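You operate a simulated robot arm through the tools that you are given. There is no shell and no other tool. Be economical: measure what you need, move in short steps, check, and stop when the job is done.

You are at the controls of a simulated robot arm. One attempt, no reset.

JOB
Put the grey empty sign and the blue felt wiper in the cake tub.

The check looks at the end state, three seconds after you hand in, the way a careful person would. Anything else that was tipped, shoved, dropped, spilled or broken makes it a failure.

ROBOT AND FRAMES
A 7-joint arm with a two-finger parallel gripper, fixed in place. Base frame: the origin is at the foot of the arm, x ahead of it, y to its left, z up; the work surface is at about z = 0. Units: m, rad, N and s.
With the tool pointing down near the work surface it reaches from about 0.22 to 0.58 m from the base axis. Its first joint turns from -1.152 to 1.152 rad. Payload 2.5 kg.
Tool frame: the origin (TCP) lies between the finger pads and is the grasp point; the fingertips stand 0.023 m ahead of it; z points along the fingers, y is the line along which they close. Largest opening 0.094 m; finger width 0.038, thickness 0.01; the body of the gripper, 0.054 by 0.096 m, starts 0.039 m behind the TCP.
Orientation is that of the tool frame in the base frame, as [roll, pitch, yaw] about the fixed x, y, z axes, in that order (R = Rz(yaw) Ry(pitch) Rx(roll)). With the fingers straight down and closing along the base's y, the tool's x points along the base's -x, its y along +y and its z along -z.

CONTROLS
- The arm moves only by the tool jog_arm. Its argument "series" is a list of rows, each an object (a shift or turn left out is 0, a gripper value left out holds the last) with "dp": the shift along the tool's x, y, z in units of 100 mm (1.0 is 100 mm), a list of three; "dr": the turn, a rotation vector about the tool's x, y, z in units of 90 degrees (1.0 is 90 degrees), a list of three; "grip": the finger opening in m, from 0 to 0.094. In form: [{"dp": [x, y, z], "dr": [ax, ay, az], "grip": grip}, ...]. A call has 1 to 12 rows; each row is the pose to reach, as a shift and turn from the pose commanded when the call began, along the tool's axes at that moment. A call with a number of a shift or a turn outside -1 to 1 is refused whole. Each row takes 0.2 s and may step no farther than 0.05 m and 0.15 rad from the row before; otherwise, or with a gripper value out of range, the whole call is refused. A pose out of reach is approached as far as the arm can. The call stops where the force on the tool passes 40 N (or 10 N more than at its start, if that is more) or the arm is blocked; 0.2 s more then pass. The fingers move at their own pace (about 0.108 m/s each) and stop on an object; they squeeze with about 37 N. The grip force told is the motor's: it shows also when the fingers shut on nothing. Time passes only in rows, and 0.2 s behind the last, so rows that repeat a pose let the fingers close. It gives the time, the measured TCP pose, the force on the tool (base axes), the opening and the grip force at its end, in the units of the frame above (readings bear some noise), and new pictures: "show" is both (left out), scene, wrist or none.
- Cameras (640 x 400 px; columns grow to the right, rows downward): "scene" is fixed at [0.1027, -0.4022, 0.5387]; the picture's right is [0.93, -0.38, 0.00], its down [-0.23, -0.58, -0.78] and it looks along [0.29, 0.72, -0.62] (base axes); focal length 214 px, centre (320, 200). "wrist" rides on the gripper at [-0.039, 0, -0.044] in the tool frame; the picture's right is [0.00, -1.00, 0.00], its down [0.97, 0.00, -0.24] and it looks along [0.24, 0.00, 0.97] (tool axes); focal length 218 px, centre (320, 200).
- measure_at(camera, pixels): for up to 12 pixels [column, row] of the newest picture of that camera ("zoom" is the newest enlarged one), the place [x, y, z] in the base frame of the surface seen there, good to about 0.003 m. No time passes.
- inspect(camera, box): a new picture of the part [left, top, right, bottom] of that camera's present view, enlarged. No time passes.
- sign_off(): hands the job in; it is judged then, once.

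Work in short steps. Measure before you move; look again where a grasp or a placing could have gone wrong, and mend it. You have 60 turns and 120 pictures in all, those below and enlarged ones among them. Open the gripper and draw the arm clear of the work before you hand the job in, unless the task says otherwise; then end with one line.

The tools are called by a JSON object that holds its "api" and its "payload". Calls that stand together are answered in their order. jog_arm: Moves the arm, as the interface text tells. Its arguments: {"type":"object","properties":{"series":{"type":"array"},"show":{"type":"string","enum":["both","scene","wrist","none"]}},"required":["series"]} The other tools are called the same way: measure_at (camera, pixels) gives the place of the surface under pixels of a picture; inspect (camera, box) takes an enlarged picture of a part of a camera's view; sign_off () hands the job in.

At the start:

```text
time: 0.0
position: [0.401, -0.0246, 0.4236]
tcp_rot: [3.141, -0.001, -3.14]
force: [-0.8, 0.8, -0.1]
gripper_width: 0.0938
gripper_force: 0.0
```

scene: 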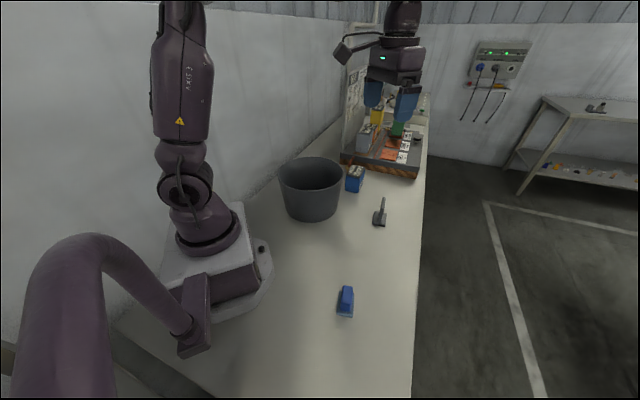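
wrist: 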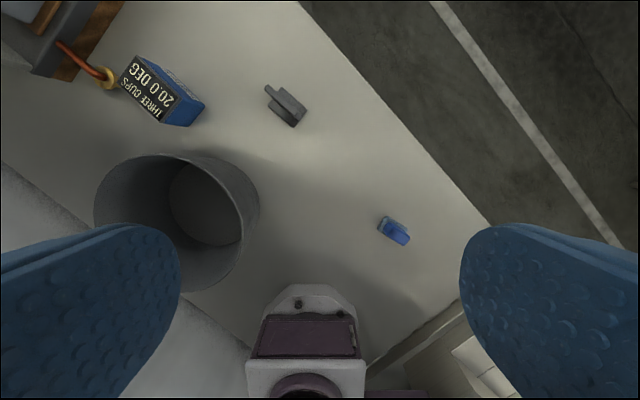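

I see a grey bucket near (310,188), a grey object at (380,213), a blue object at (345,300) and a board with more items behind. I'll enlarge these to identify the sign, the wiper and the tub.

{"api": "inspect", "payload": {"camera": "scene", "box": [320, 60, 440, 190]}}

{"api": "inspect", "payload": {"camera": "scene", "box": [260, 140, 430, 330]}}

{"api": "inspect", "payload": {"camera": "wrist", "box": [0, 0, 440, 275]}}

```text
3.08 times, centred on (380, 125) of scene
```

zoom: 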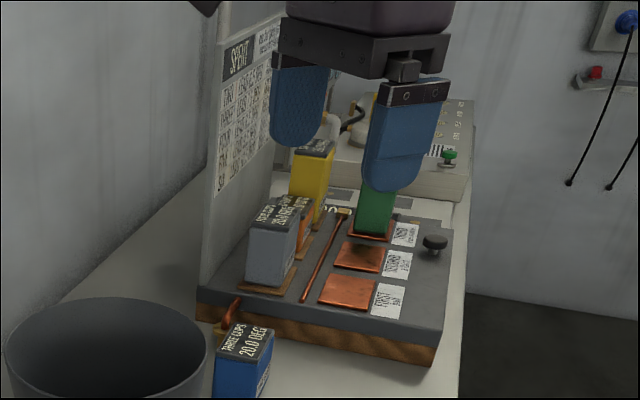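

```text
2.11 times, centred on (345, 235) of scene
```

zoom: 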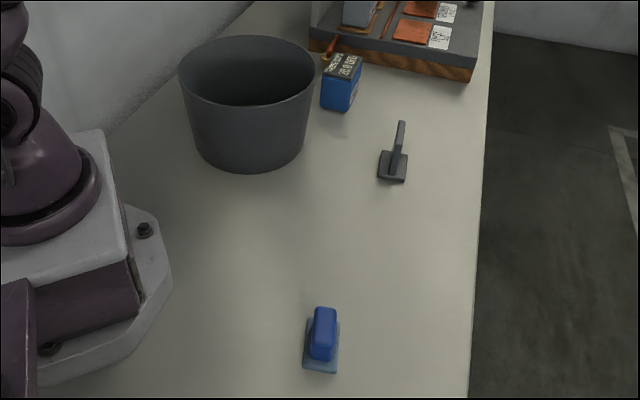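

```text
1.45 times, centred on (220, 138) of wrist
```

zoom: 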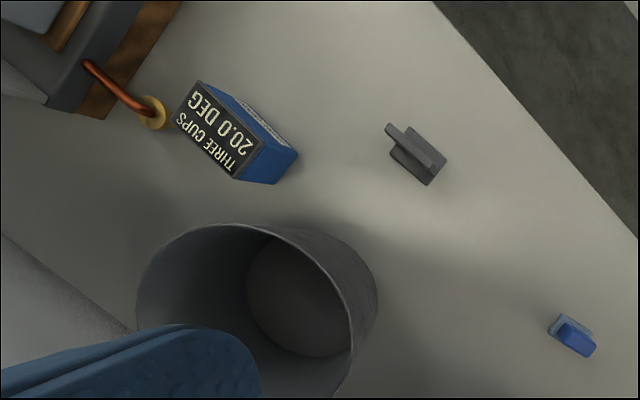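

The grey sign is an upright plate on a foot, the wiper is a blue block on a felt base, and the bucket is the only tub. Measuring them with the wrist and scene pictures.

{"api": "measure_at", "payload": {"camera": "wrist", "pixels": [[268, 87], [286, 94], [304, 108], [280, 104], [292, 124], [300, 118], [383, 218], [397, 230], [407, 243], [385, 232], [400, 226], [390, 238]]}}

{"api": "measure_at", "payload": {"camera": "scene", "pixels": [[278, 178], [343, 180], [310, 160], [305, 190], [382, 200], [380, 224], [374, 222], [347, 290], [345, 300], [345, 316], [310, 220], [355, 170]]}}

{"api": "inspect", "payload": {"camera": "wrist", "box": [240, 70, 340, 140]}}

{"api": "inspect", "payload": {"camera": "wrist", "box": [350, 200, 450, 262]}}

```text
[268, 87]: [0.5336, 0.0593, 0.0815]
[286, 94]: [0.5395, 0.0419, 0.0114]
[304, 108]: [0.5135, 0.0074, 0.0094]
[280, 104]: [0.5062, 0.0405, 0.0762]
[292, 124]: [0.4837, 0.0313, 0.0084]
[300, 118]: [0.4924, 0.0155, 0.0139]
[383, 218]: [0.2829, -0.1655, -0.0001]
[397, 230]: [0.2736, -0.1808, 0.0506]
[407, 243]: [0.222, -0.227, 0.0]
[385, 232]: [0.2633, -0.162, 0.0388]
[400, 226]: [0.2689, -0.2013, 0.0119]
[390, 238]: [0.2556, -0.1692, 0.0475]
```

```text
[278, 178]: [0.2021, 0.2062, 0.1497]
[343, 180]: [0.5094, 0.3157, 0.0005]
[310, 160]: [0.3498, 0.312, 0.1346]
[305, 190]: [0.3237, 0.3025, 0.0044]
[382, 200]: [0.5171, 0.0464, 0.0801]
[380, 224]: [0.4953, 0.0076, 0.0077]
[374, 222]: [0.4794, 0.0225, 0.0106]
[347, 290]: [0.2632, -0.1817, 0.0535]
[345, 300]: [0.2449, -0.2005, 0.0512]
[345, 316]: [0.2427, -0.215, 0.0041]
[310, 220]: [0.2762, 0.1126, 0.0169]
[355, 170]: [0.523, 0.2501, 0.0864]
```

```text
5.71 times, centred on (290, 105) of wrist
```

zoom: 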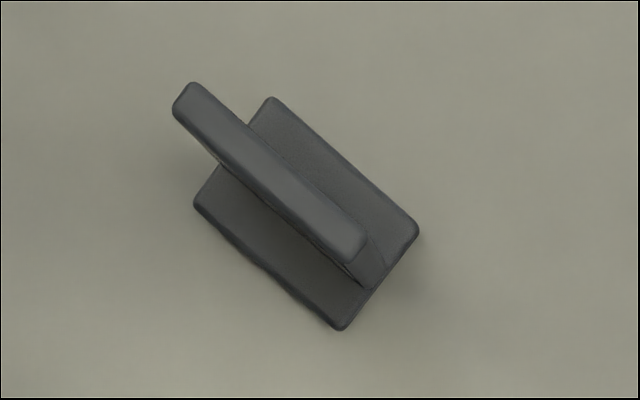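

```text
6.40 times, centred on (400, 231) of wrist
```

zoom: 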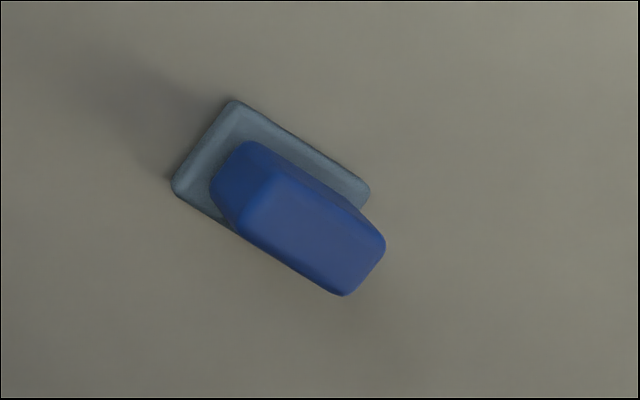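

Measuring the wiper's top face in the zoom, the sign's top edge ends and base corners, and the tub rim.

{"api": "measure_at", "payload": {"camera": "zoom", "pixels": [[262, 182], [375, 245], [342, 285], [243, 225], [310, 237], [238, 108], [182, 188], [360, 190], [240, 200]]}}

{"api": "measure_at", "payload": {"camera": "wrist", "pixels": [[267.5, 88], [280, 101], [293.5, 113.5], [281, 89], [304.5, 110], [293, 126], [269, 105], [205, 200], [240, 172], [255, 200], [180, 158], [130, 165]]}}

{"api": "measure_at", "payload": {"camera": "scene", "pixels": [[279, 175], [290, 163], [310, 158], [330, 161], [341, 173], [335, 182], [318, 187], [300, 187], [285, 181], [310, 180], [325, 215], [300, 218]]}}

```text
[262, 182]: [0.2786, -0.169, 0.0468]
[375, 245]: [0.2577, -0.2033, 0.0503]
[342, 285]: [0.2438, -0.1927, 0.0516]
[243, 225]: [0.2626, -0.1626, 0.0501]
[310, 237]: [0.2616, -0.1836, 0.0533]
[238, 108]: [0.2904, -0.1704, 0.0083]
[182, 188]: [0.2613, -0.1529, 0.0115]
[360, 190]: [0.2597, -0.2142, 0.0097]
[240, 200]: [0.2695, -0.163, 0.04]
```

```text
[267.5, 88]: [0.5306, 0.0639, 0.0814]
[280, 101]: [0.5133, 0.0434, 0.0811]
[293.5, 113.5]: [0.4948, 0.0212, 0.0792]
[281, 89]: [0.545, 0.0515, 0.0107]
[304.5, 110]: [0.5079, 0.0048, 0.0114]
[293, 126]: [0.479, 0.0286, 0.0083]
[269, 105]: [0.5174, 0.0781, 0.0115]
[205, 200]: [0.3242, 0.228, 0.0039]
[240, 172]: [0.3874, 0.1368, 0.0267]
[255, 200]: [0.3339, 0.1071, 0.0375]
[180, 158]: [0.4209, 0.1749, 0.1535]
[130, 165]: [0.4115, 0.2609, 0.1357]
```

```text
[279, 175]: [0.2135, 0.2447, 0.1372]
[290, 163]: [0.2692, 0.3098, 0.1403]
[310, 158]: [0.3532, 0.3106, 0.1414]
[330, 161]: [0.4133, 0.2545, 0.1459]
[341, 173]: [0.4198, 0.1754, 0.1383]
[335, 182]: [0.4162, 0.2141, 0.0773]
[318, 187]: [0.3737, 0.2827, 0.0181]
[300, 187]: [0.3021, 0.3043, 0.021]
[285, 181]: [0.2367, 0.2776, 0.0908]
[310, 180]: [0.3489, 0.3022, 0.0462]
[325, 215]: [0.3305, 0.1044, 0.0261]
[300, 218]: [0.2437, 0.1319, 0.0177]
```

The sign plate runs from (0.532,0.064) to (0.494,0.020), about 49° from x, with its top at z 0.081. The wiper handle is centred at (0.261,-0.182) at about 58°, and the tub is centred near (0.32,0.205) with its rim at z 0.15. First I turn the tool -49° about its z axis while moving towards the sign.

{"api": "jog_arm", "payload": {"series": [{"dp": [-0.167, 0.111, 0.167], "dr": [0, 0, -0.0907], "grip": 0.094}, {"dp": [-0.333, 0.222, 0.333], "dr": [0, 0, -0.1813]}, {"dp": [-0.5, 0.333, 0.5], "dr": [0, 0, -0.272]}, {"dp": [-0.667, 0.444, 0.667], "dr": [0, 0, -0.3627]}, {"dp": [-0.833, 0.555, 0.833], "dr": [0, 0, -0.4533]}, {"dp": [-1, 0.666, 1], "dr": [0, 0, -0.544]}, {"dp": [-1, 0.666, 1], "dr": [0, 0, -0.544]}], "show": "wrist"}}

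```text
time: 1.6
position: [0.5011, 0.043, 0.3198]
tcp_rot: [-3.142, -0.001, -2.286]
force: [0.2, 0.0, 0.1]
gripper_width: 0.0941
gripper_force: 0.0
```

wrist: 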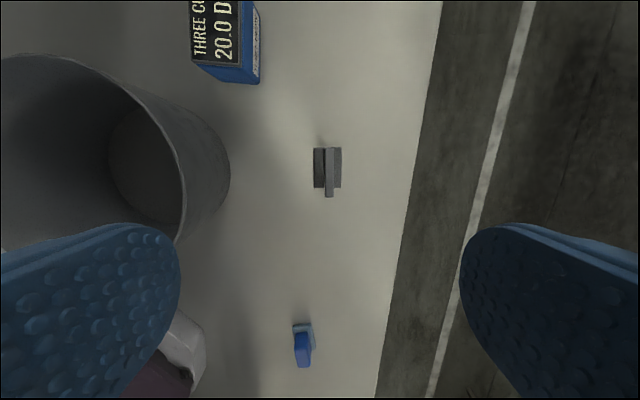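

The plate now runs vertically in the picture at column 329, so the closing line is right. Measuring its top edge from this nearer view.

{"api": "measure_at", "payload": {"camera": "wrist", "pixels": [[329, 151], [329, 170], [329, 190], [326, 180], [333, 180], [317, 184], [339, 184], [317, 151], [339, 151]]}}

{"api": "inspect", "payload": {"camera": "wrist", "box": [288, 140, 368, 200]}}

```text
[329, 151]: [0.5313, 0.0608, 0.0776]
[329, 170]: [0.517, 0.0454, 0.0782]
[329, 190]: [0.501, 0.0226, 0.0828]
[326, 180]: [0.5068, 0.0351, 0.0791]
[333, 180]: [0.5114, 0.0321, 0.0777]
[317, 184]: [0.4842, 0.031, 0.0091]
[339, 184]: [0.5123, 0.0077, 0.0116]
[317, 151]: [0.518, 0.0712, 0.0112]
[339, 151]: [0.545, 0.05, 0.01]
```

```text
6.67 times, centred on (328, 170) of wrist
```

zoom: 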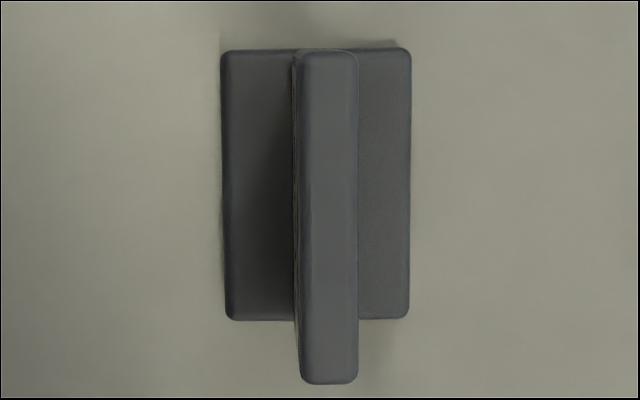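

Sign centre is about (0.515,0.041), so I correct by -8 mm along tool x and -11 mm along tool y, and descend 0.1 m.

{"api": "jog_arm", "payload": {"series": [{"dp": [-0.042, -0.056, 0.33]}, {"dp": [-0.084, -0.113, 0.66]}, {"dp": [-0.084, -0.113, 1.0]}, {"dp": [-0.084, -0.113, 1.0]}], "show": "none"}}

{"api": "jog_arm", "payload": {"series": [{"dp": [0, 0, 0.3]}, {"dp": [0, 0, 0.6]}, {"dp": [0, 0, 0.9]}, {"dp": [0, 0, 0.9]}], "show": "wrist"}}

```text
time: 2.6
position: [0.5151, 0.0403, 0.2215]
tcp_rot: [-3.141, 0.001, -2.286]
force: [0.4, -0.2, -0.3]
gripper_width: 0.094
gripper_force: 0.1
```

```text
time: 3.6
position: [0.5156, 0.0399, 0.1348]
tcp_rot: [-3.142, 0.0, -2.287]
force: [-0.6, 0.1, 0.5]
gripper_width: 0.0938
gripper_force: 0.0
```

wrist: 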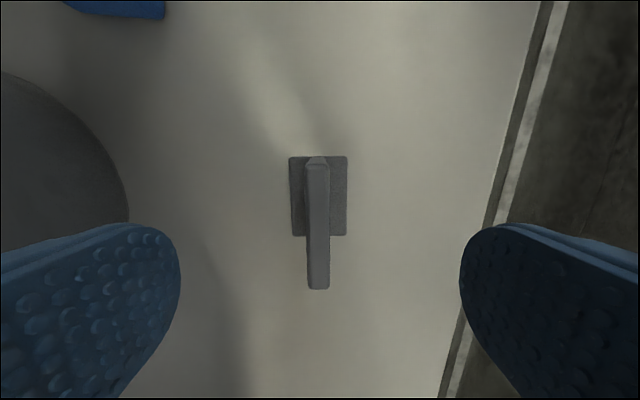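

The plate is centred at column 318 between the fingers. I descend to TCP z of about 0.05 (tips above the sign's foot) and close.

{"api": "jog_arm", "payload": {"series": [{"dp": [0, 0, 0.3]}, {"dp": [0, 0, 0.6]}, {"dp": [0, 0, 0.83]}, {"dp": [0, 0, 0.83]}, {"dp": [0, 0, 0.83], "grip": 0.0}, {"dp": [0, 0, 0.83]}, {"dp": [0, 0, 0.83]}, {"dp": [0, 0, 0.83]}]}}

```text
time: 5.4
position: [0.5159, 0.0398, 0.05]
tcp_rot: [-3.14, 0.0, -2.286]
force: [0.2, 0.4, 0.2]
gripper_width: 0.0113
gripper_force: 37.0
```

scene: 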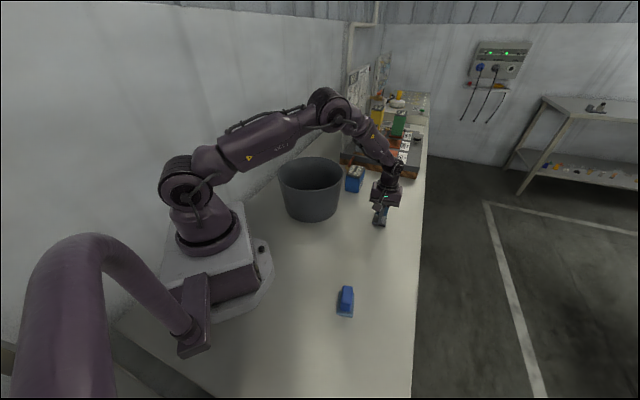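
wrist: 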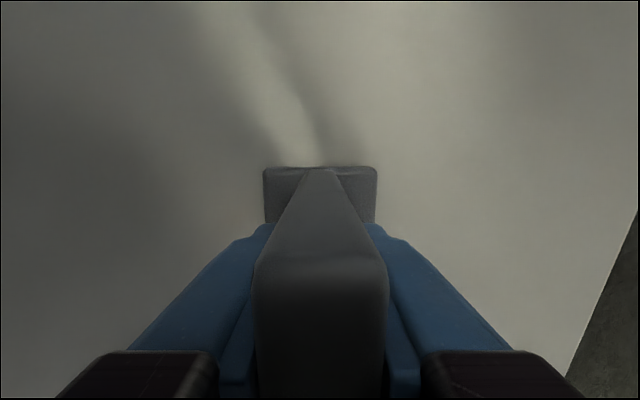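

The sign is held (opening 0.0113, 37 N). I lift it straight up 0.2 m in two calls.

{"api": "jog_arm", "payload": {"series": [{"dp": [0, 0, -0.25]}, {"dp": [0, 0, -0.6]}, {"dp": [0, 0, -1.0]}], "show": "none"}}

{"api": "jog_arm", "payload": {"series": [{"dp": [0, 0, -0.4]}, {"dp": [0, 0, -0.8]}, {"dp": [0, 0, -1.0]}, {"dp": [0, 0, -1.0]}]}}

```text
time: 6.2
position: [0.5152, 0.04, 0.1519]
tcp_rot: [-3.142, -0.001, -2.285]
force: [-0.4, 0.0, -0.4]
gripper_width: 0.0112
gripper_force: 37.5
```

```text
time: 7.2
position: [0.5161, 0.0395, 0.2502]
tcp_rot: [3.141, 0.001, -2.286]
force: [0.3, -0.6, -0.5]
gripper_width: 0.0114
gripper_force: 37.2
```

scene: 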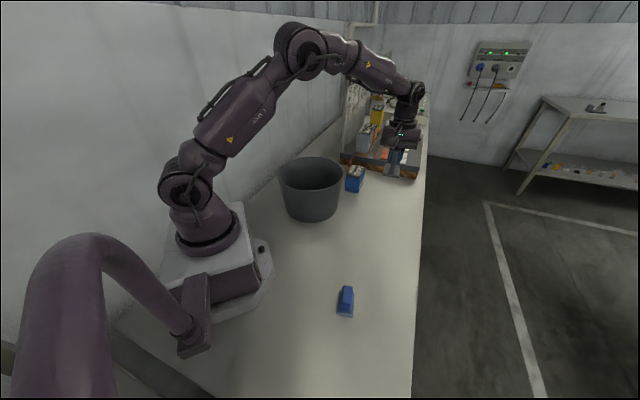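
wrist: 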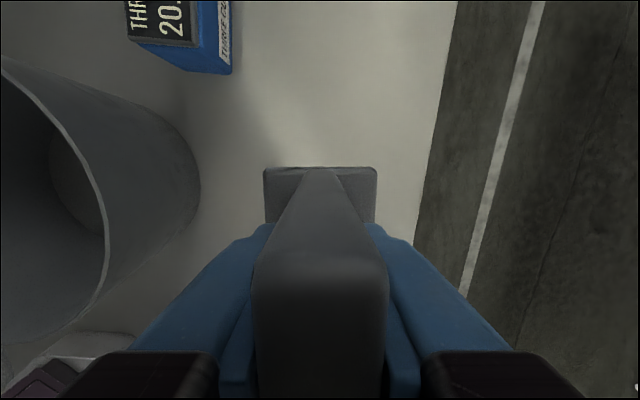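

The sign came up cleanly and hangs at z of about 0.20, above the 0.15 rim. I carry it along tool +y over the tub, 0.285 m in all.

{"api": "jog_arm", "payload": {"series": [{"dp": [0, 0.3, 0]}, {"dp": [0, 0.65, 0]}, {"dp": [0.04, 1.0, 0]}], "show": "none"}}

{"api": "jog_arm", "payload": {"series": [{"dp": [0, 0.35, 0]}, {"dp": [0, 0.7, 0]}, {"dp": [0.04, 1.0, 0]}], "show": "none"}}

{"api": "jog_arm", "payload": {"series": [{"dp": [0, 0.35, 0]}, {"dp": [0, 0.7, 0]}, {"dp": [0, 0.85, 0]}, {"dp": [0, 0.85, 0]}]}}

```text
time: 8.0
position: [0.4374, 0.1024, 0.2485]
tcp_rot: [3.14, -0.001, -2.287]
force: [0.5, 0.7, -0.5]
gripper_width: 0.0112
gripper_force: 36.6
```

```text
time: 8.8
position: [0.3587, 0.1671, 0.2477]
tcp_rot: [3.141, 0.0, -2.287]
force: [-0.2, -0.3, -0.5]
gripper_width: 0.0112
gripper_force: 37.2
```

```text
time: 9.8
position: [0.2924, 0.2227, 0.2483]
tcp_rot: [-3.141, -0.001, -2.287]
force: [0.9, -0.1, -0.2]
gripper_width: 0.0114
gripper_force: 36.5
```

scene: 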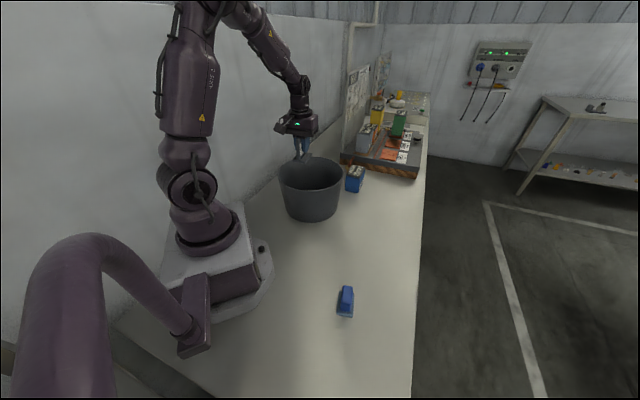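
wrist: 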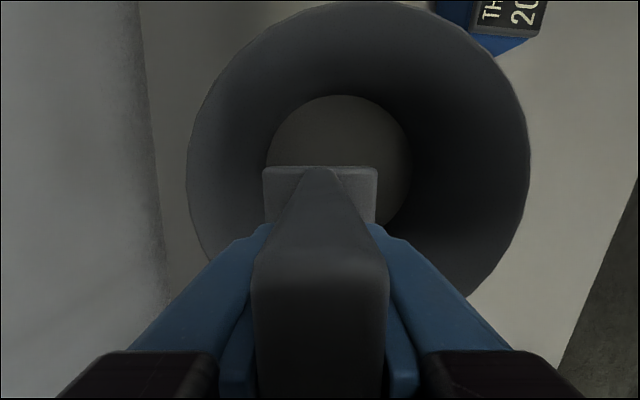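

The sign hangs over the tub mouth. I'll measure the floor and rim edges to check the clearances before lowering.

{"api": "measure_at", "payload": {"camera": "wrist", "pixels": [[270, 155], [340, 97], [410, 165], [402, 200], [192, 170], [526, 180], [350, 4], [490, 280], [215, 255], [340, 130]]}}

```text
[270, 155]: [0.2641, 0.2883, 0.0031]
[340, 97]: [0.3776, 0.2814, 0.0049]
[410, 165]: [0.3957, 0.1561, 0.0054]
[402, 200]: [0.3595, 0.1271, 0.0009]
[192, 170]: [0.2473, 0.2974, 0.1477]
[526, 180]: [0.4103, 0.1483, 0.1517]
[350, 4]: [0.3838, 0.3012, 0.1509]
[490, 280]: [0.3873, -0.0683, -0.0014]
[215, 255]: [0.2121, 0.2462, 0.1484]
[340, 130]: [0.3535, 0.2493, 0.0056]
```

The rim is centred near (0.315,0.208) with radius 0.113, and the floor radius is about 0.095 at z 0.004, so there is room. I lower to a TCP z of about 0.06.

{"api": "jog_arm", "payload": {"series": [{"dp": [0, 0, 0.33]}, {"dp": [0, 0, 0.66]}, {"dp": [0, 0, 1.0]}, {"dp": [0, 0, 1.0]}]}}

{"api": "jog_arm", "payload": {"series": [{"dp": [0, 0, 0.25]}, {"dp": [0, 0, 0.5]}, {"dp": [0, 0, 0.7]}, {"dp": [0, 0, 0.87]}, {"dp": [0, 0, 0.87]}]}}

```text
time: 10.8
position: [0.2931, 0.2217, 0.1481]
tcp_rot: [3.141, 0.0, -2.286]
force: [-0.7, -0.1, 0.2]
gripper_width: 0.0113
gripper_force: 37.0
```

scene: 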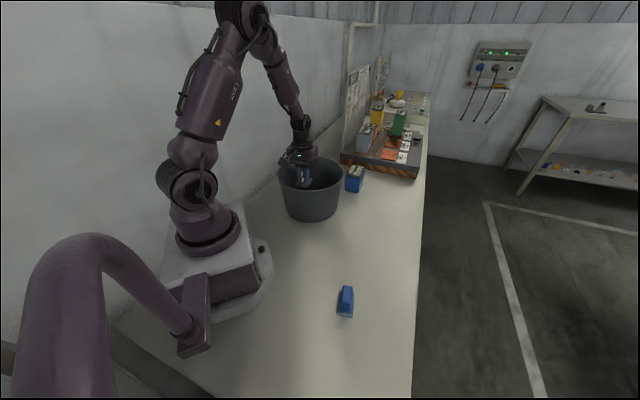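
wrist: 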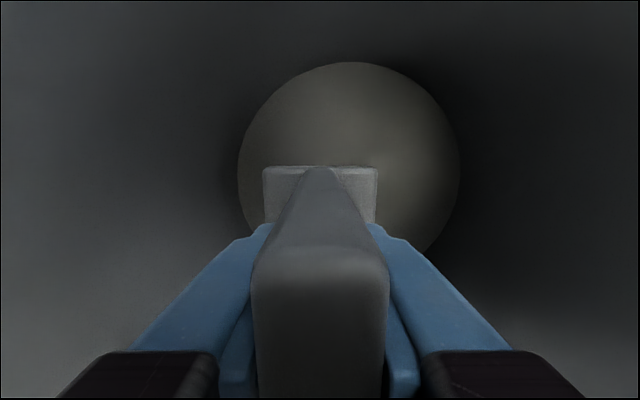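

```text
time: 11.8
position: [0.2977, 0.2237, 0.0664]
tcp_rot: [-3.137, 0.012, -2.286]
force: [0.4, 0.0, -0.8]
gripper_width: 0.0115
gripper_force: 37.2
stopped in row 5: the force on the tool passed its limit (the readings are from after the stop); the commanded pose is now the measured one
```

scene: 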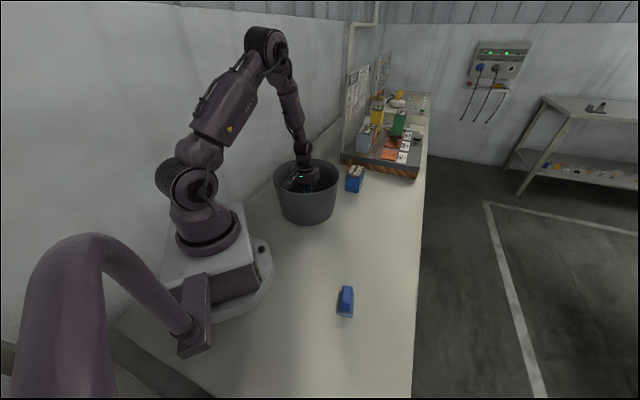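
wrist: 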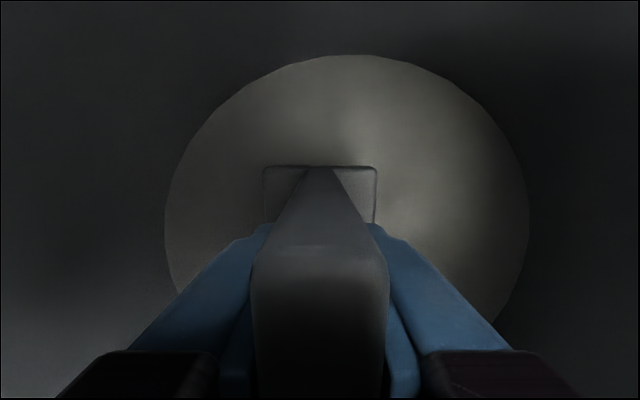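

The force limit tripped at z 0.066, and the tub appears to have moved slightly (rim left edge 278→274), so part of the gripper body met the wall. I raise straight up to see and measure.

{"api": "jog_arm", "payload": {"series": [{"dp": [0, 0, -0.2]}, {"dp": [0, 0, -0.5]}, {"dp": [0, 0, -0.8]}, {"dp": [0, 0, -1.0]}], "show": "none"}}

{"api": "jog_arm", "payload": {"series": [{"dp": [0, 0, -0.4]}, {"dp": [0, 0, -0.8]}, {"dp": [0, 0, -0.8]}]}}

```text
time: 12.8
position: [0.2981, 0.2229, 0.1673]
tcp_rot: [-3.14, 0.011, -2.285]
force: [-1.1, 0.6, -0.4]
gripper_width: 0.0115
gripper_force: 37.4
```

```text
time: 13.6
position: [0.2974, 0.2223, 0.2496]
tcp_rot: [-3.137, 0.011, -2.285]
force: [0.8, -0.2, -0.2]
gripper_width: 0.0112
gripper_force: 36.8
```

scene: 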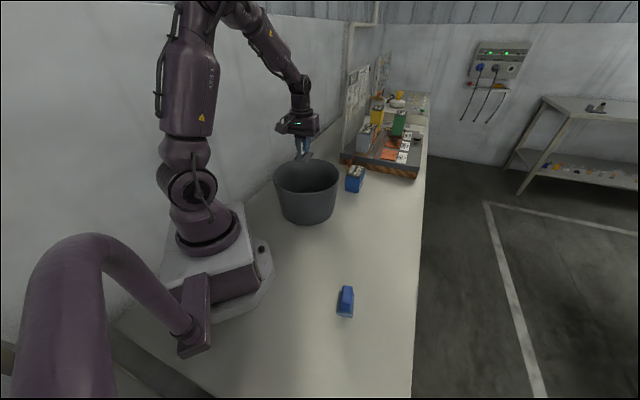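
wrist: 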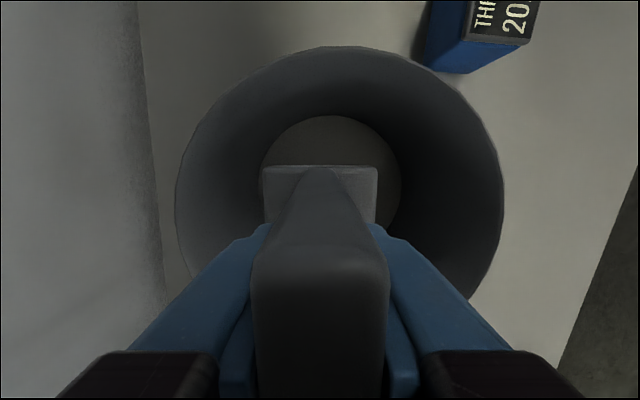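

The tub has shifted a few centimetres toward the base (down in the wrist picture). Measuring its present rim and floor, and its outer wall.

{"api": "measure_at", "payload": {"camera": "wrist", "pixels": [[180, 180], [340, 50], [500, 190], [265, 65], [420, 70], [190, 255], [490, 250], [262, 160], [330, 117], [398, 165], [330, 140]]}}

{"api": "measure_at", "payload": {"camera": "scene", "pixels": [[275, 178], [285, 168], [320, 162], [336, 174], [310, 221], [290, 205], [330, 205]]}}

{"api": "inspect", "payload": {"camera": "scene", "box": [255, 100, 375, 230]}}

```text
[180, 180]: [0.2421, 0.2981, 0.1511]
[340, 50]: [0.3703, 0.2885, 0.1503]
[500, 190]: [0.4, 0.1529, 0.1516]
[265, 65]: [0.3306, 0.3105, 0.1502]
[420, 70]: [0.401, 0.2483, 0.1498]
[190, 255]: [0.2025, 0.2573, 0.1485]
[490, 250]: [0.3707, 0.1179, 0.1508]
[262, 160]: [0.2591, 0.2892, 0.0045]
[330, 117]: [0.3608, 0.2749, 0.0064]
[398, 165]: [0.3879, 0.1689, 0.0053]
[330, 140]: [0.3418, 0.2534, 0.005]
```

```text
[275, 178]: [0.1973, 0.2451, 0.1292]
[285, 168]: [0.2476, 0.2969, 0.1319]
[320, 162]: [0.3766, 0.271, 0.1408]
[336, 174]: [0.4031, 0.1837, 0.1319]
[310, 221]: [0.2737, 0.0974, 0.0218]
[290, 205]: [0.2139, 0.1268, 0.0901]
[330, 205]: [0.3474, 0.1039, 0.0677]
```

```text
3.08 times, centred on (315, 165) of scene
```

zoom: 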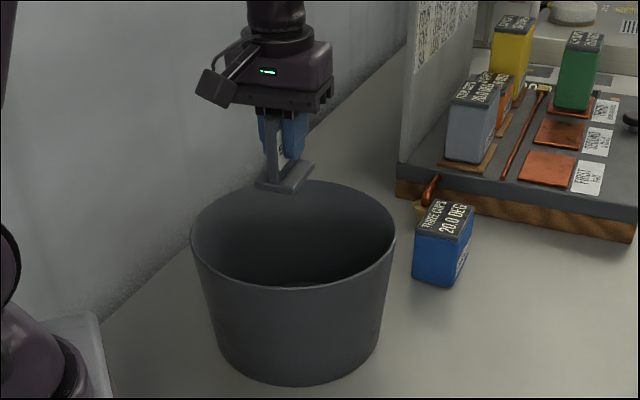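

In the zoom a block on a bracket at (215,88) sticks out from the side of the gripper; that probably met the rim. Measuring it relative to the TCP.

{"api": "measure_at", "payload": {"camera": "zoom", "pixels": [[202, 85], [215, 102], [230, 105], [222, 75], [300, 100], [325, 95], [240, 100], [262, 185], [310, 165], [290, 190], [330, 70]]}}

```text
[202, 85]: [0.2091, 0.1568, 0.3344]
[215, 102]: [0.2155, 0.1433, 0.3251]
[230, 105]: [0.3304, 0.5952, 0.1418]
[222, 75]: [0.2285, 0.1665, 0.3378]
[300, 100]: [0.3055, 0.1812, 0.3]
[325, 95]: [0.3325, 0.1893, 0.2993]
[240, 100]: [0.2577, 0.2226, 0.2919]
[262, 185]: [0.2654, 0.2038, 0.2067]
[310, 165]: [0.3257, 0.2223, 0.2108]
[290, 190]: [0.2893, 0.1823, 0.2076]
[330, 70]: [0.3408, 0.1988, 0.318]
```

The block sits 0.11 m out along tool +x and about 0.075 m above the TCP, so below TCP z of about 0.075 it hits the rim. I'll lower only to z≈0.09 (sign foot about 35 mm above the floor) and release there.

{"api": "jog_arm", "payload": {"series": [{"dp": [0, 0, 0.4]}, {"dp": [0, 0, 0.8]}, {"dp": [0, 0, 0.8]}], "show": "none"}}

{"api": "jog_arm", "payload": {"series": [{"dp": [0, 0, 0.3]}, {"dp": [0, 0, 0.6]}, {"dp": [0, 0, 0.77]}, {"dp": [0, 0, 0.77]}]}}

```text
time: 14.4
position: [0.2952, 0.2228, 0.1675]
tcp_rot: [-3.138, 0.014, -2.286]
force: [0.4, -0.2, 0.3]
gripper_width: 0.0114
gripper_force: 36.7
```

```text
time: 15.4
position: [0.2983, 0.2248, 0.0908]
tcp_rot: [-3.137, 0.015, -2.284]
force: [0.0, 1.1, -0.4]
gripper_width: 0.0113
gripper_force: 37.3
```

scene: 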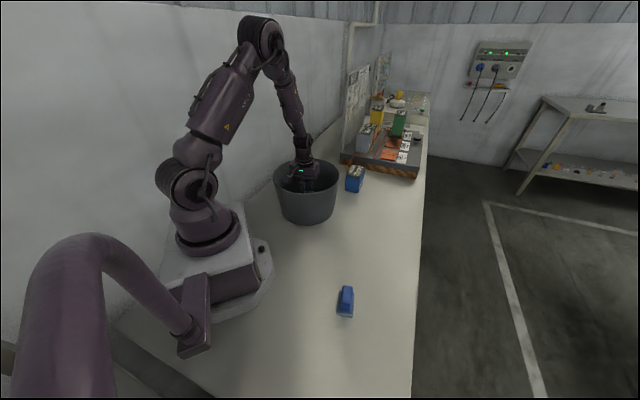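
wrist: 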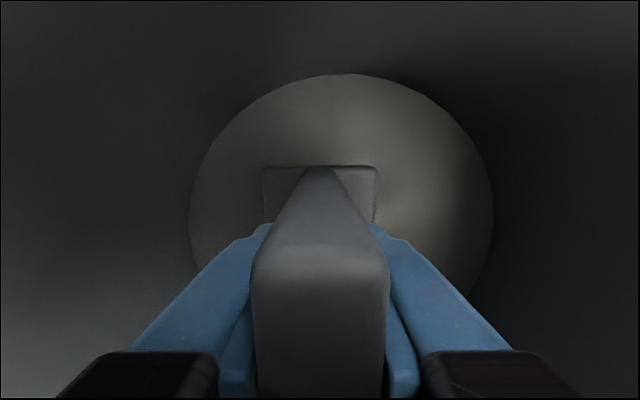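

The tub has stayed put and there is no contact force. I open to 0.05 to drop the sign, then rise.

{"api": "jog_arm", "payload": {"series": [{"grip": 0.05}, {"grip": 0.05}, {"grip": 0.05}, {"dp": [0, 0, -0.3]}, {"dp": [0, 0, -0.65]}, {"dp": [0, 0, -1.0]}], "show": "none"}}

{"api": "jog_arm", "payload": {"series": [{"dp": [0, 0, -0.4]}, {"dp": [0, 0, -0.8]}, {"dp": [0, 0, -0.8]}]}}

```text
time: 16.8
position: [0.2967, 0.2233, 0.1906]
tcp_rot: [-3.139, 0.013, -2.287]
force: [0.5, 0.4, -0.2]
gripper_width: 0.0499
gripper_force: 0.0
```

```text
time: 17.6
position: [0.2955, 0.225, 0.2716]
tcp_rot: [-3.137, 0.013, -2.286]
force: [0.0, 0.0, -0.3]
gripper_width: 0.05
gripper_force: 0.1
```

scene: 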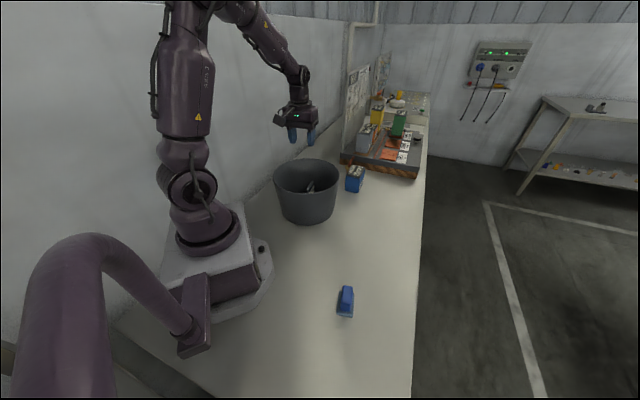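
wrist: 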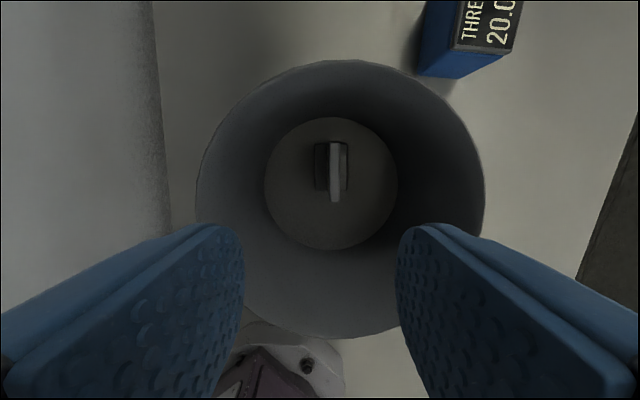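

The sign stands inside the tub at about (332,170). Now I travel over to the wiper at this height, keeping clear of the arm's base, with the rotation and tilt correction in the last leg.

{"api": "jog_arm", "payload": {"series": [{"dp": [0.25, -0.25, 0], "grip": 0.07}, {"dp": [0.5, -0.5, 0]}, {"dp": [0.75, -0.75, 0]}, {"dp": [1.0, -1.0, 0]}], "show": "none"}}

{"api": "jog_arm", "payload": {"series": [{"dp": [0.25, -0.25, 0]}, {"dp": [0.5, -0.5, 0]}, {"dp": [0.75, -0.75, 0]}, {"dp": [1.0, -1.0, 0]}], "show": "none"}}

{"api": "jog_arm", "payload": {"series": [{"dp": [0.33, -0.13, 0], "dr": [-0.003, 0.0083, -0.05]}, {"dp": [0.66, -0.26, 0], "dr": [-0.003, 0.0083, -0.1]}, {"dp": [1.0, -0.4, 0], "dr": [-0.003, 0.0083, -0.1]}, {"dp": [1.0, -0.4, 0], "dr": [-0.003, 0.0083, -0.1]}]}}

```text
time: 18.6
position: [0.3049, 0.0805, 0.269]
tcp_rot: [-3.139, 0.012, -2.286]
force: [0.1, -0.3, 0.2]
gripper_width: 0.07
gripper_force: 0.0
```

```text
time: 19.6
position: [0.3159, -0.0579, 0.2666]
tcp_rot: [-3.138, 0.012, -2.287]
force: [-0.1, -0.2, 0.0]
gripper_width: 0.0702
gripper_force: 0.0
```

```text
time: 20.6
position: [0.278, -0.1618, 0.2666]
tcp_rot: [-3.141, -0.002, -2.13]
force: [0.8, 0.6, 0.4]
gripper_width: 0.07
gripper_force: 0.1
```

scene: 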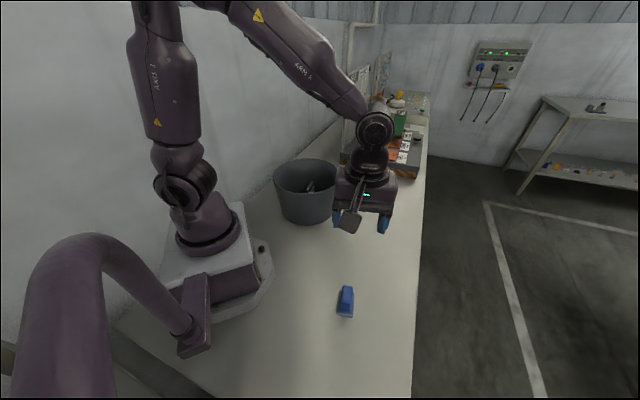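
wrist: 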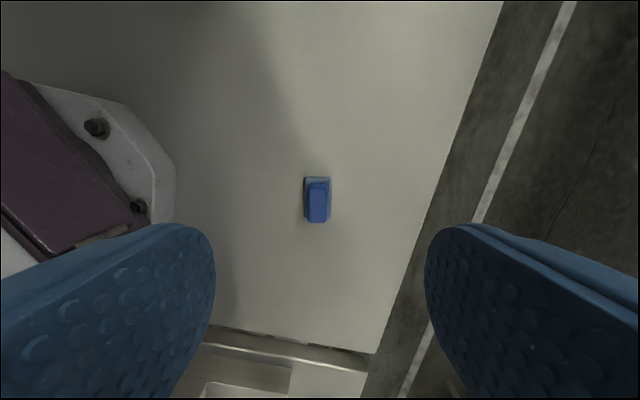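

The wiper is aligned with the fingers, near (317,200). Measuring its handle top, and the tube fitting at (195,325) for clearance.

{"api": "measure_at", "payload": {"camera": "wrist", "pixels": [[309, 186], [327, 186], [309, 219], [326, 219], [318, 203], [305, 180], [329, 180]]}}

{"api": "measure_at", "payload": {"camera": "scene", "pixels": [[195, 325], [185, 325], [120, 260], [205, 290], [205, 340], [347, 218]]}}

{"api": "inspect", "payload": {"camera": "wrist", "box": [277, 165, 357, 235]}}

```text
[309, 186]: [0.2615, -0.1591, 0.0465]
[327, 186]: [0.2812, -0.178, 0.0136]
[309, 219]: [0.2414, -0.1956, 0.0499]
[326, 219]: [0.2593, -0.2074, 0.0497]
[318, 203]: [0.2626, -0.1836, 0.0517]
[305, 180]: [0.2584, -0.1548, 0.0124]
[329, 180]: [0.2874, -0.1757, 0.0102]
```

```text
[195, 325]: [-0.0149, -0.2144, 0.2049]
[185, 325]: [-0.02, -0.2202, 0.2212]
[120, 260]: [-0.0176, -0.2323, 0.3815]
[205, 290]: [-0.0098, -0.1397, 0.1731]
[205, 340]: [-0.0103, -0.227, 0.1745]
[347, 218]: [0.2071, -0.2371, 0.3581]
```

```text
5.71 times, centred on (317, 200) of wrist
```

zoom: 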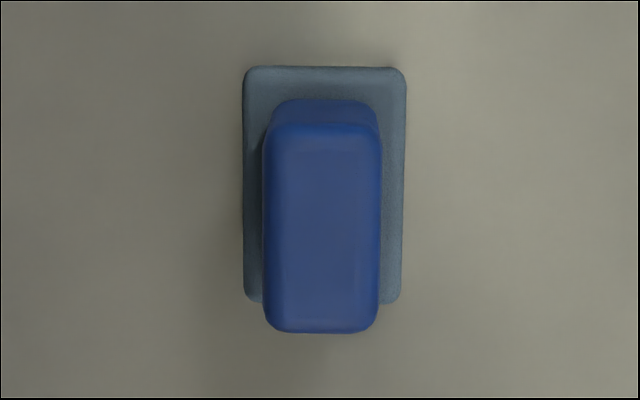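

Handle centre is about (0.261,-0.184), top z 0.051; the tube is far away. I shift 28 mm along tool x and 3 mm along y, and descend in stages.

{"api": "jog_arm", "payload": {"series": [{"dp": [0.14, 0.014, 0.33]}, {"dp": [0.277, 0.027, 0.66]}, {"dp": [0.277, 0.027, 1.0]}, {"dp": [0.277, 0.027, 1.0]}], "show": "none"}}

{"api": "jog_arm", "payload": {"series": [{"dp": [0, 0, 0.3]}, {"dp": [0, 0, 0.6]}, {"dp": [0, 0, 0.6]}], "show": "both"}}

```text
time: 21.6
position: [0.2617, -0.185, 0.1683]
tcp_rot: [-3.141, 0.0, -2.13]
force: [0.2, 0.1, 0.2]
gripper_width: 0.0701
gripper_force: 0.1
```

```text
time: 22.4
position: [0.2611, -0.182, 0.1072]
tcp_rot: [-3.142, 0.0, -2.13]
force: [0.0, 0.6, -0.4]
gripper_width: 0.0702
gripper_force: 0.2
```

scene: 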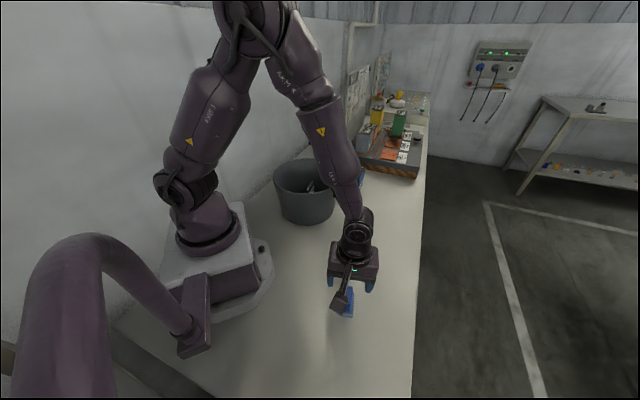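
wrist: 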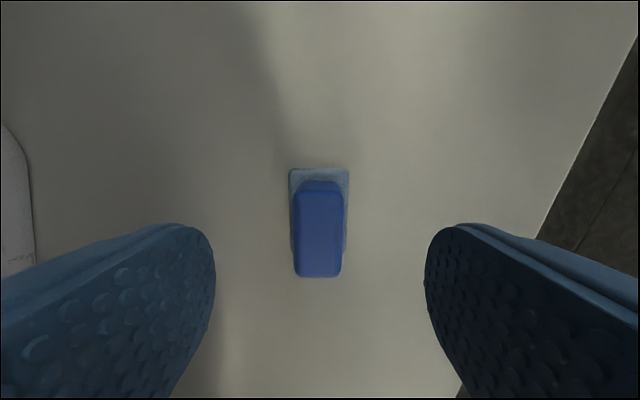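

The wiper is centred between the fingers (column 318). I descend to z≈0.041, close, and then lift.

{"api": "jog_arm", "payload": {"series": [{"dp": [0, 0, 0.3]}, {"dp": [0, 0, 0.55]}, {"dp": [0, 0, 0.66]}, {"dp": [0, 0, 0.66]}, {"dp": [0, 0, 0.66], "grip": 0}, {"dp": [0, 0, 0.66]}, {"dp": [0, 0, 0.66]}, {"dp": [0, 0, 0.66]}], "show": "wrist"}}

{"api": "jog_arm", "payload": {"series": [{"dp": [0, 0, -0.25]}, {"dp": [0, 0, -0.6]}, {"dp": [0, 0, -1.0]}], "show": "none"}}

{"api": "jog_arm", "payload": {"series": [{"dp": [0, 0, -0.4]}, {"dp": [0, 0, -0.8]}, {"dp": [0, 0, -1.0]}, {"dp": [0, 0, -1.0]}]}}

```text
time: 24.2
position: [0.2626, -0.1839, 0.0413]
tcp_rot: [3.141, -0.001, -2.13]
force: [1.5, -1.5, 0.0]
gripper_width: 0.0254
gripper_force: 37.0
```

wrist: 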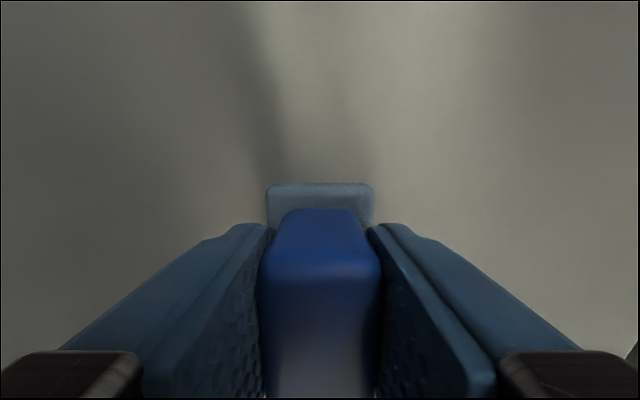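

```text
time: 25.0
position: [0.2609, -0.1851, 0.1426]
tcp_rot: [3.141, -0.002, -2.13]
force: [-0.1, -1.0, -0.5]
gripper_width: 0.0248
gripper_force: 37.5
```

```text
time: 26.0
position: [0.2613, -0.184, 0.2434]
tcp_rot: [3.141, -0.002, -2.129]
force: [0.5, -0.1, -1.0]
gripper_width: 0.0255
gripper_force: 36.9
```

scene: 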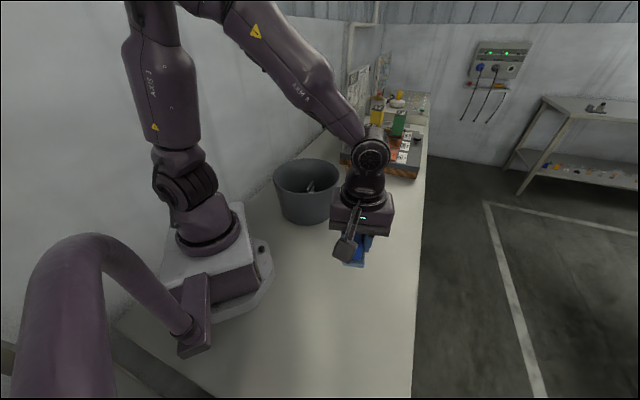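
wrist: 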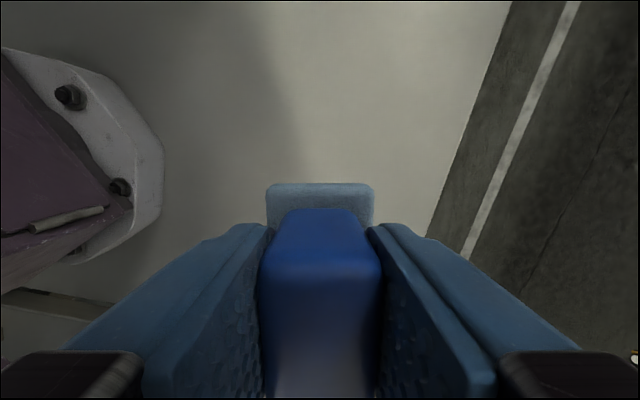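

The wiper is held (0.025 opening). I carry it along tool -x/+y to a spot beside the sign, (0.342,0.186), in four legs, turning back 9° so it lies parallel to the sign.

{"api": "jog_arm", "payload": {"series": [{"dp": [-0.3, 0.106, 0]}, {"dp": [-0.6, 0.212, 0]}, {"dp": [-0.892, 0.318, 0]}], "show": "none"}}

{"api": "jog_arm", "payload": {"series": [{"dp": [-0.3, 0.106, 0]}, {"dp": [-0.6, 0.212, 0]}, {"dp": [-0.892, 0.318, 0]}], "show": "none"}}

{"api": "jog_arm", "payload": {"series": [{"dp": [-0.3, 0.106, 0]}, {"dp": [-0.6, 0.212, 0]}, {"dp": [-0.892, 0.318, 0]}], "show": "none"}}

{"api": "jog_arm", "payload": {"series": [{"dp": [-0.3, 0.106, 0], "dr": [0, 0, 0.05]}, {"dp": [-0.6, 0.212, 0], "dr": [0, 0, 0.1]}, {"dp": [-0.892, 0.318, 0], "dr": [0, 0, 0.1]}, {"dp": [-0.892, 0.318, 0], "dr": [0, 0, 0.1]}]}}

```text
time: 26.8
position: [0.2835, -0.0895, 0.2409]
tcp_rot: [3.14, 0.0, -2.133]
force: [-0.5, 0.0, -1.2]
gripper_width: 0.0255
gripper_force: 37.5
```

```text
time: 27.6
position: [0.3034, 0.0015, 0.2416]
tcp_rot: [-3.141, -0.001, -2.133]
force: [0.7, 0.4, -0.9]
gripper_width: 0.0252
gripper_force: 37.1
```

```text
time: 28.4
position: [0.3236, 0.0929, 0.2428]
tcp_rot: [3.141, -0.003, -2.131]
force: [0.5, -1.1, -1.2]
gripper_width: 0.0255
gripper_force: 37.2
```

```text
time: 29.4
position: [0.3432, 0.1851, 0.2432]
tcp_rot: [-3.141, -0.002, -2.286]
force: [0.1, 0.1, -0.8]
gripper_width: 0.0252
gripper_force: 37.1
```

scene: 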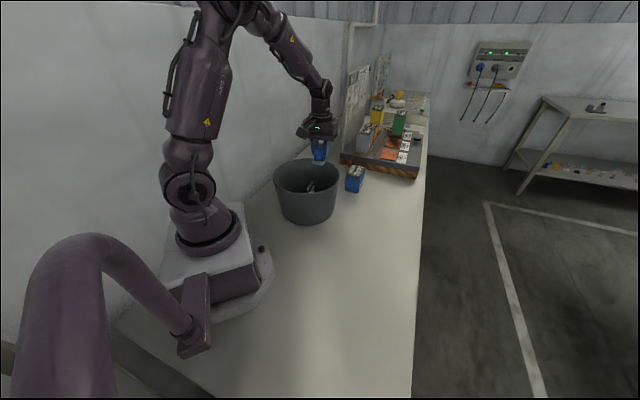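
wrist: 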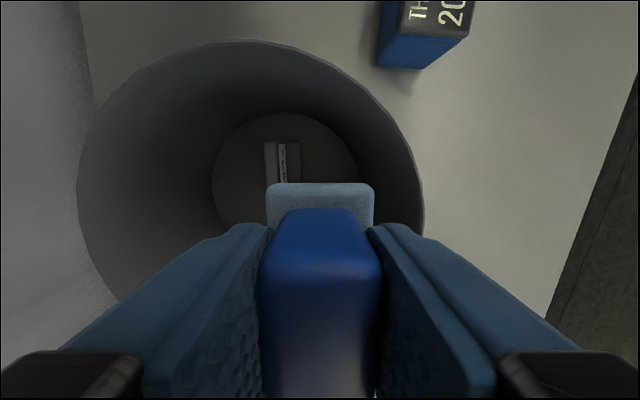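

Over the tub beside the sign. Before lowering I check the rim's right side and the sign's position.

{"api": "measure_at", "payload": {"camera": "wrist", "pixels": [[420, 180], [390, 110], [255, 42], [90, 130], [283, 150], [283, 175], [267, 145], [299, 146], [356, 165]]}}

```text
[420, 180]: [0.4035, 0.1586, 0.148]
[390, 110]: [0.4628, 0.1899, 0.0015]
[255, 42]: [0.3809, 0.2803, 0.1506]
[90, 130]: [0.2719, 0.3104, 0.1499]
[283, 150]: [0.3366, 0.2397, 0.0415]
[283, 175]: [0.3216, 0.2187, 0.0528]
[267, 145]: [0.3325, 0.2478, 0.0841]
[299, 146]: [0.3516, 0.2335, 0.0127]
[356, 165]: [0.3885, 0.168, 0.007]
```

The sign's foot appears a bit nearer the spot than expected; enlarging to see.

{"api": "inspect", "payload": {"camera": "wrist", "box": [200, 100, 380, 212]}}

{"api": "inspect", "payload": {"camera": "scene", "box": [265, 110, 365, 230]}}

```text
3.56 times, centred on (290, 156) of wrist
```

zoom: 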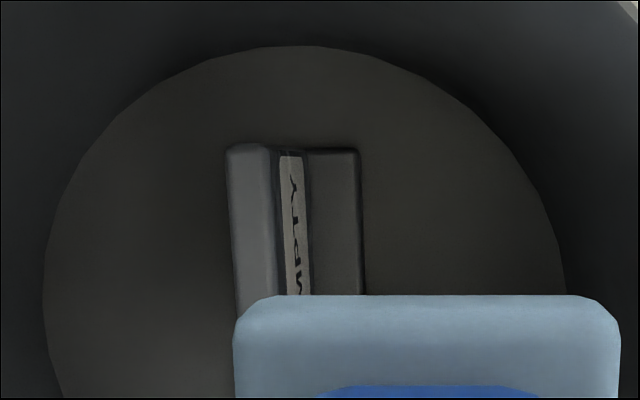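

```text
3.33 times, centred on (315, 170) of scene
```

zoom: 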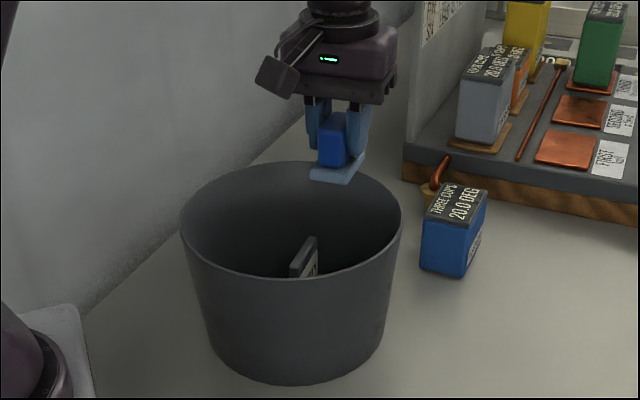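

The sign stands upright in the tub with about 12 mm between it and the wiper's path. I shift 12 mm along tool x for wall clearance and lower to z≈0.095.

{"api": "jog_arm", "payload": {"series": [{"dp": [0.12, 0, 0.25]}, {"dp": [0.12, 0, 0.55]}, {"dp": [0.12, 0, 0.85]}, {"dp": [0.12, 0, 0.85]}], "show": "none"}}

{"api": "jog_arm", "payload": {"series": [{"dp": [0, 0, 0.2]}, {"dp": [0, 0, 0.4]}, {"dp": [0, 0, 0.62]}, {"dp": [0, 0, 0.62]}]}}

```text
time: 30.4
position: [0.3356, 0.1781, 0.156]
tcp_rot: [3.142, -0.002, -2.287]
force: [1.1, 0.0, -0.4]
gripper_width: 0.0253
gripper_force: 37.4
```

```text
time: 31.4
position: [0.3372, 0.1762, 0.0937]
tcp_rot: [-3.141, 0.001, -2.288]
force: [-0.1, 0.1, -1.6]
gripper_width: 0.0255
gripper_force: 37.5
```

scene: 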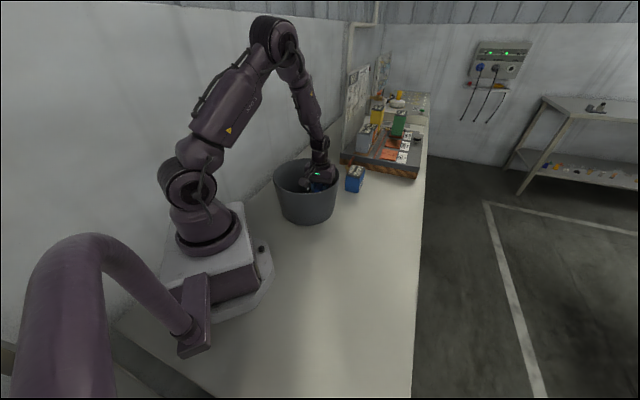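
wrist: 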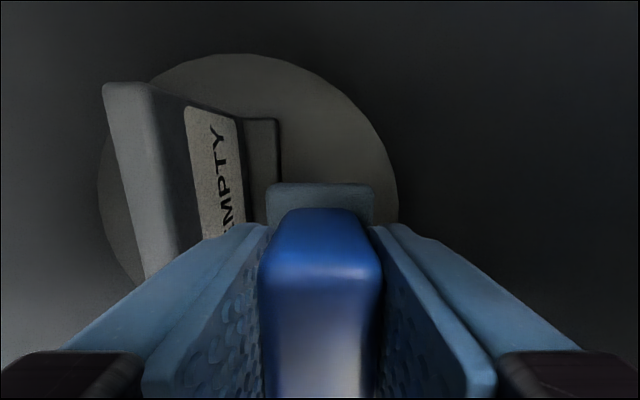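

No contact, and the wiper is beside the sign. I open to 0.042 to drop it and rise straight up.

{"api": "jog_arm", "payload": {"series": [{"grip": 0.042}, {"grip": 0.042}, {"grip": 0.042}, {"dp": [0, 0, -0.3]}, {"dp": [0, 0, -0.65]}, {"dp": [0, 0, -1.0]}], "show": "none"}}

{"api": "jog_arm", "payload": {"series": [{"dp": [0, 0, -0.4]}, {"dp": [0, 0, -0.8]}, {"dp": [0, 0, -1.0]}, {"dp": [0, 0, -1.0]}]}}

```text
time: 32.8
position: [0.3376, 0.1778, 0.1942]
tcp_rot: [3.141, -0.002, -2.288]
force: [0.3, 0.6, 0.6]
gripper_width: 0.0422
gripper_force: 0.0
```

```text
time: 33.8
position: [0.3369, 0.1785, 0.2963]
tcp_rot: [-3.141, -0.002, -2.285]
force: [-0.6, 0.2, 0.3]
gripper_width: 0.0418
gripper_force: 0.0
```

scene: 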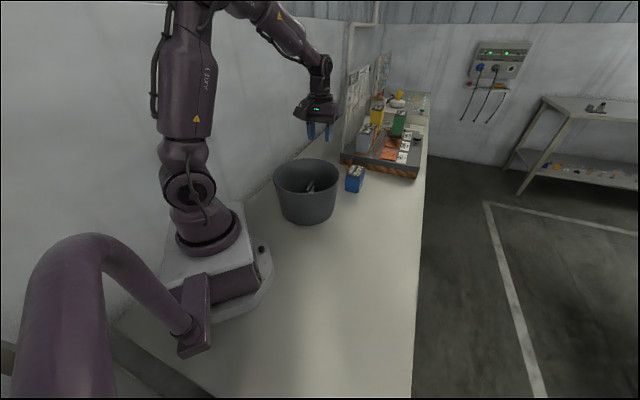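
wrist: 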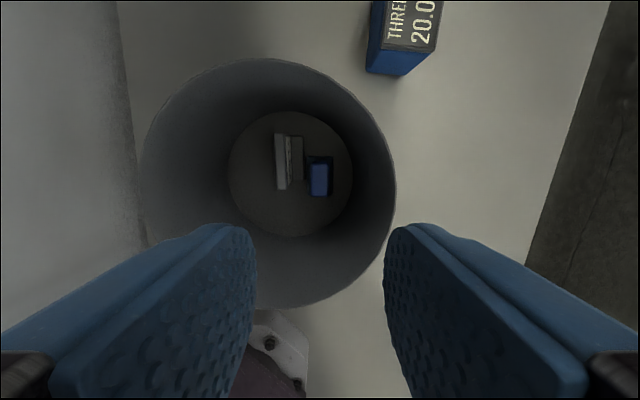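

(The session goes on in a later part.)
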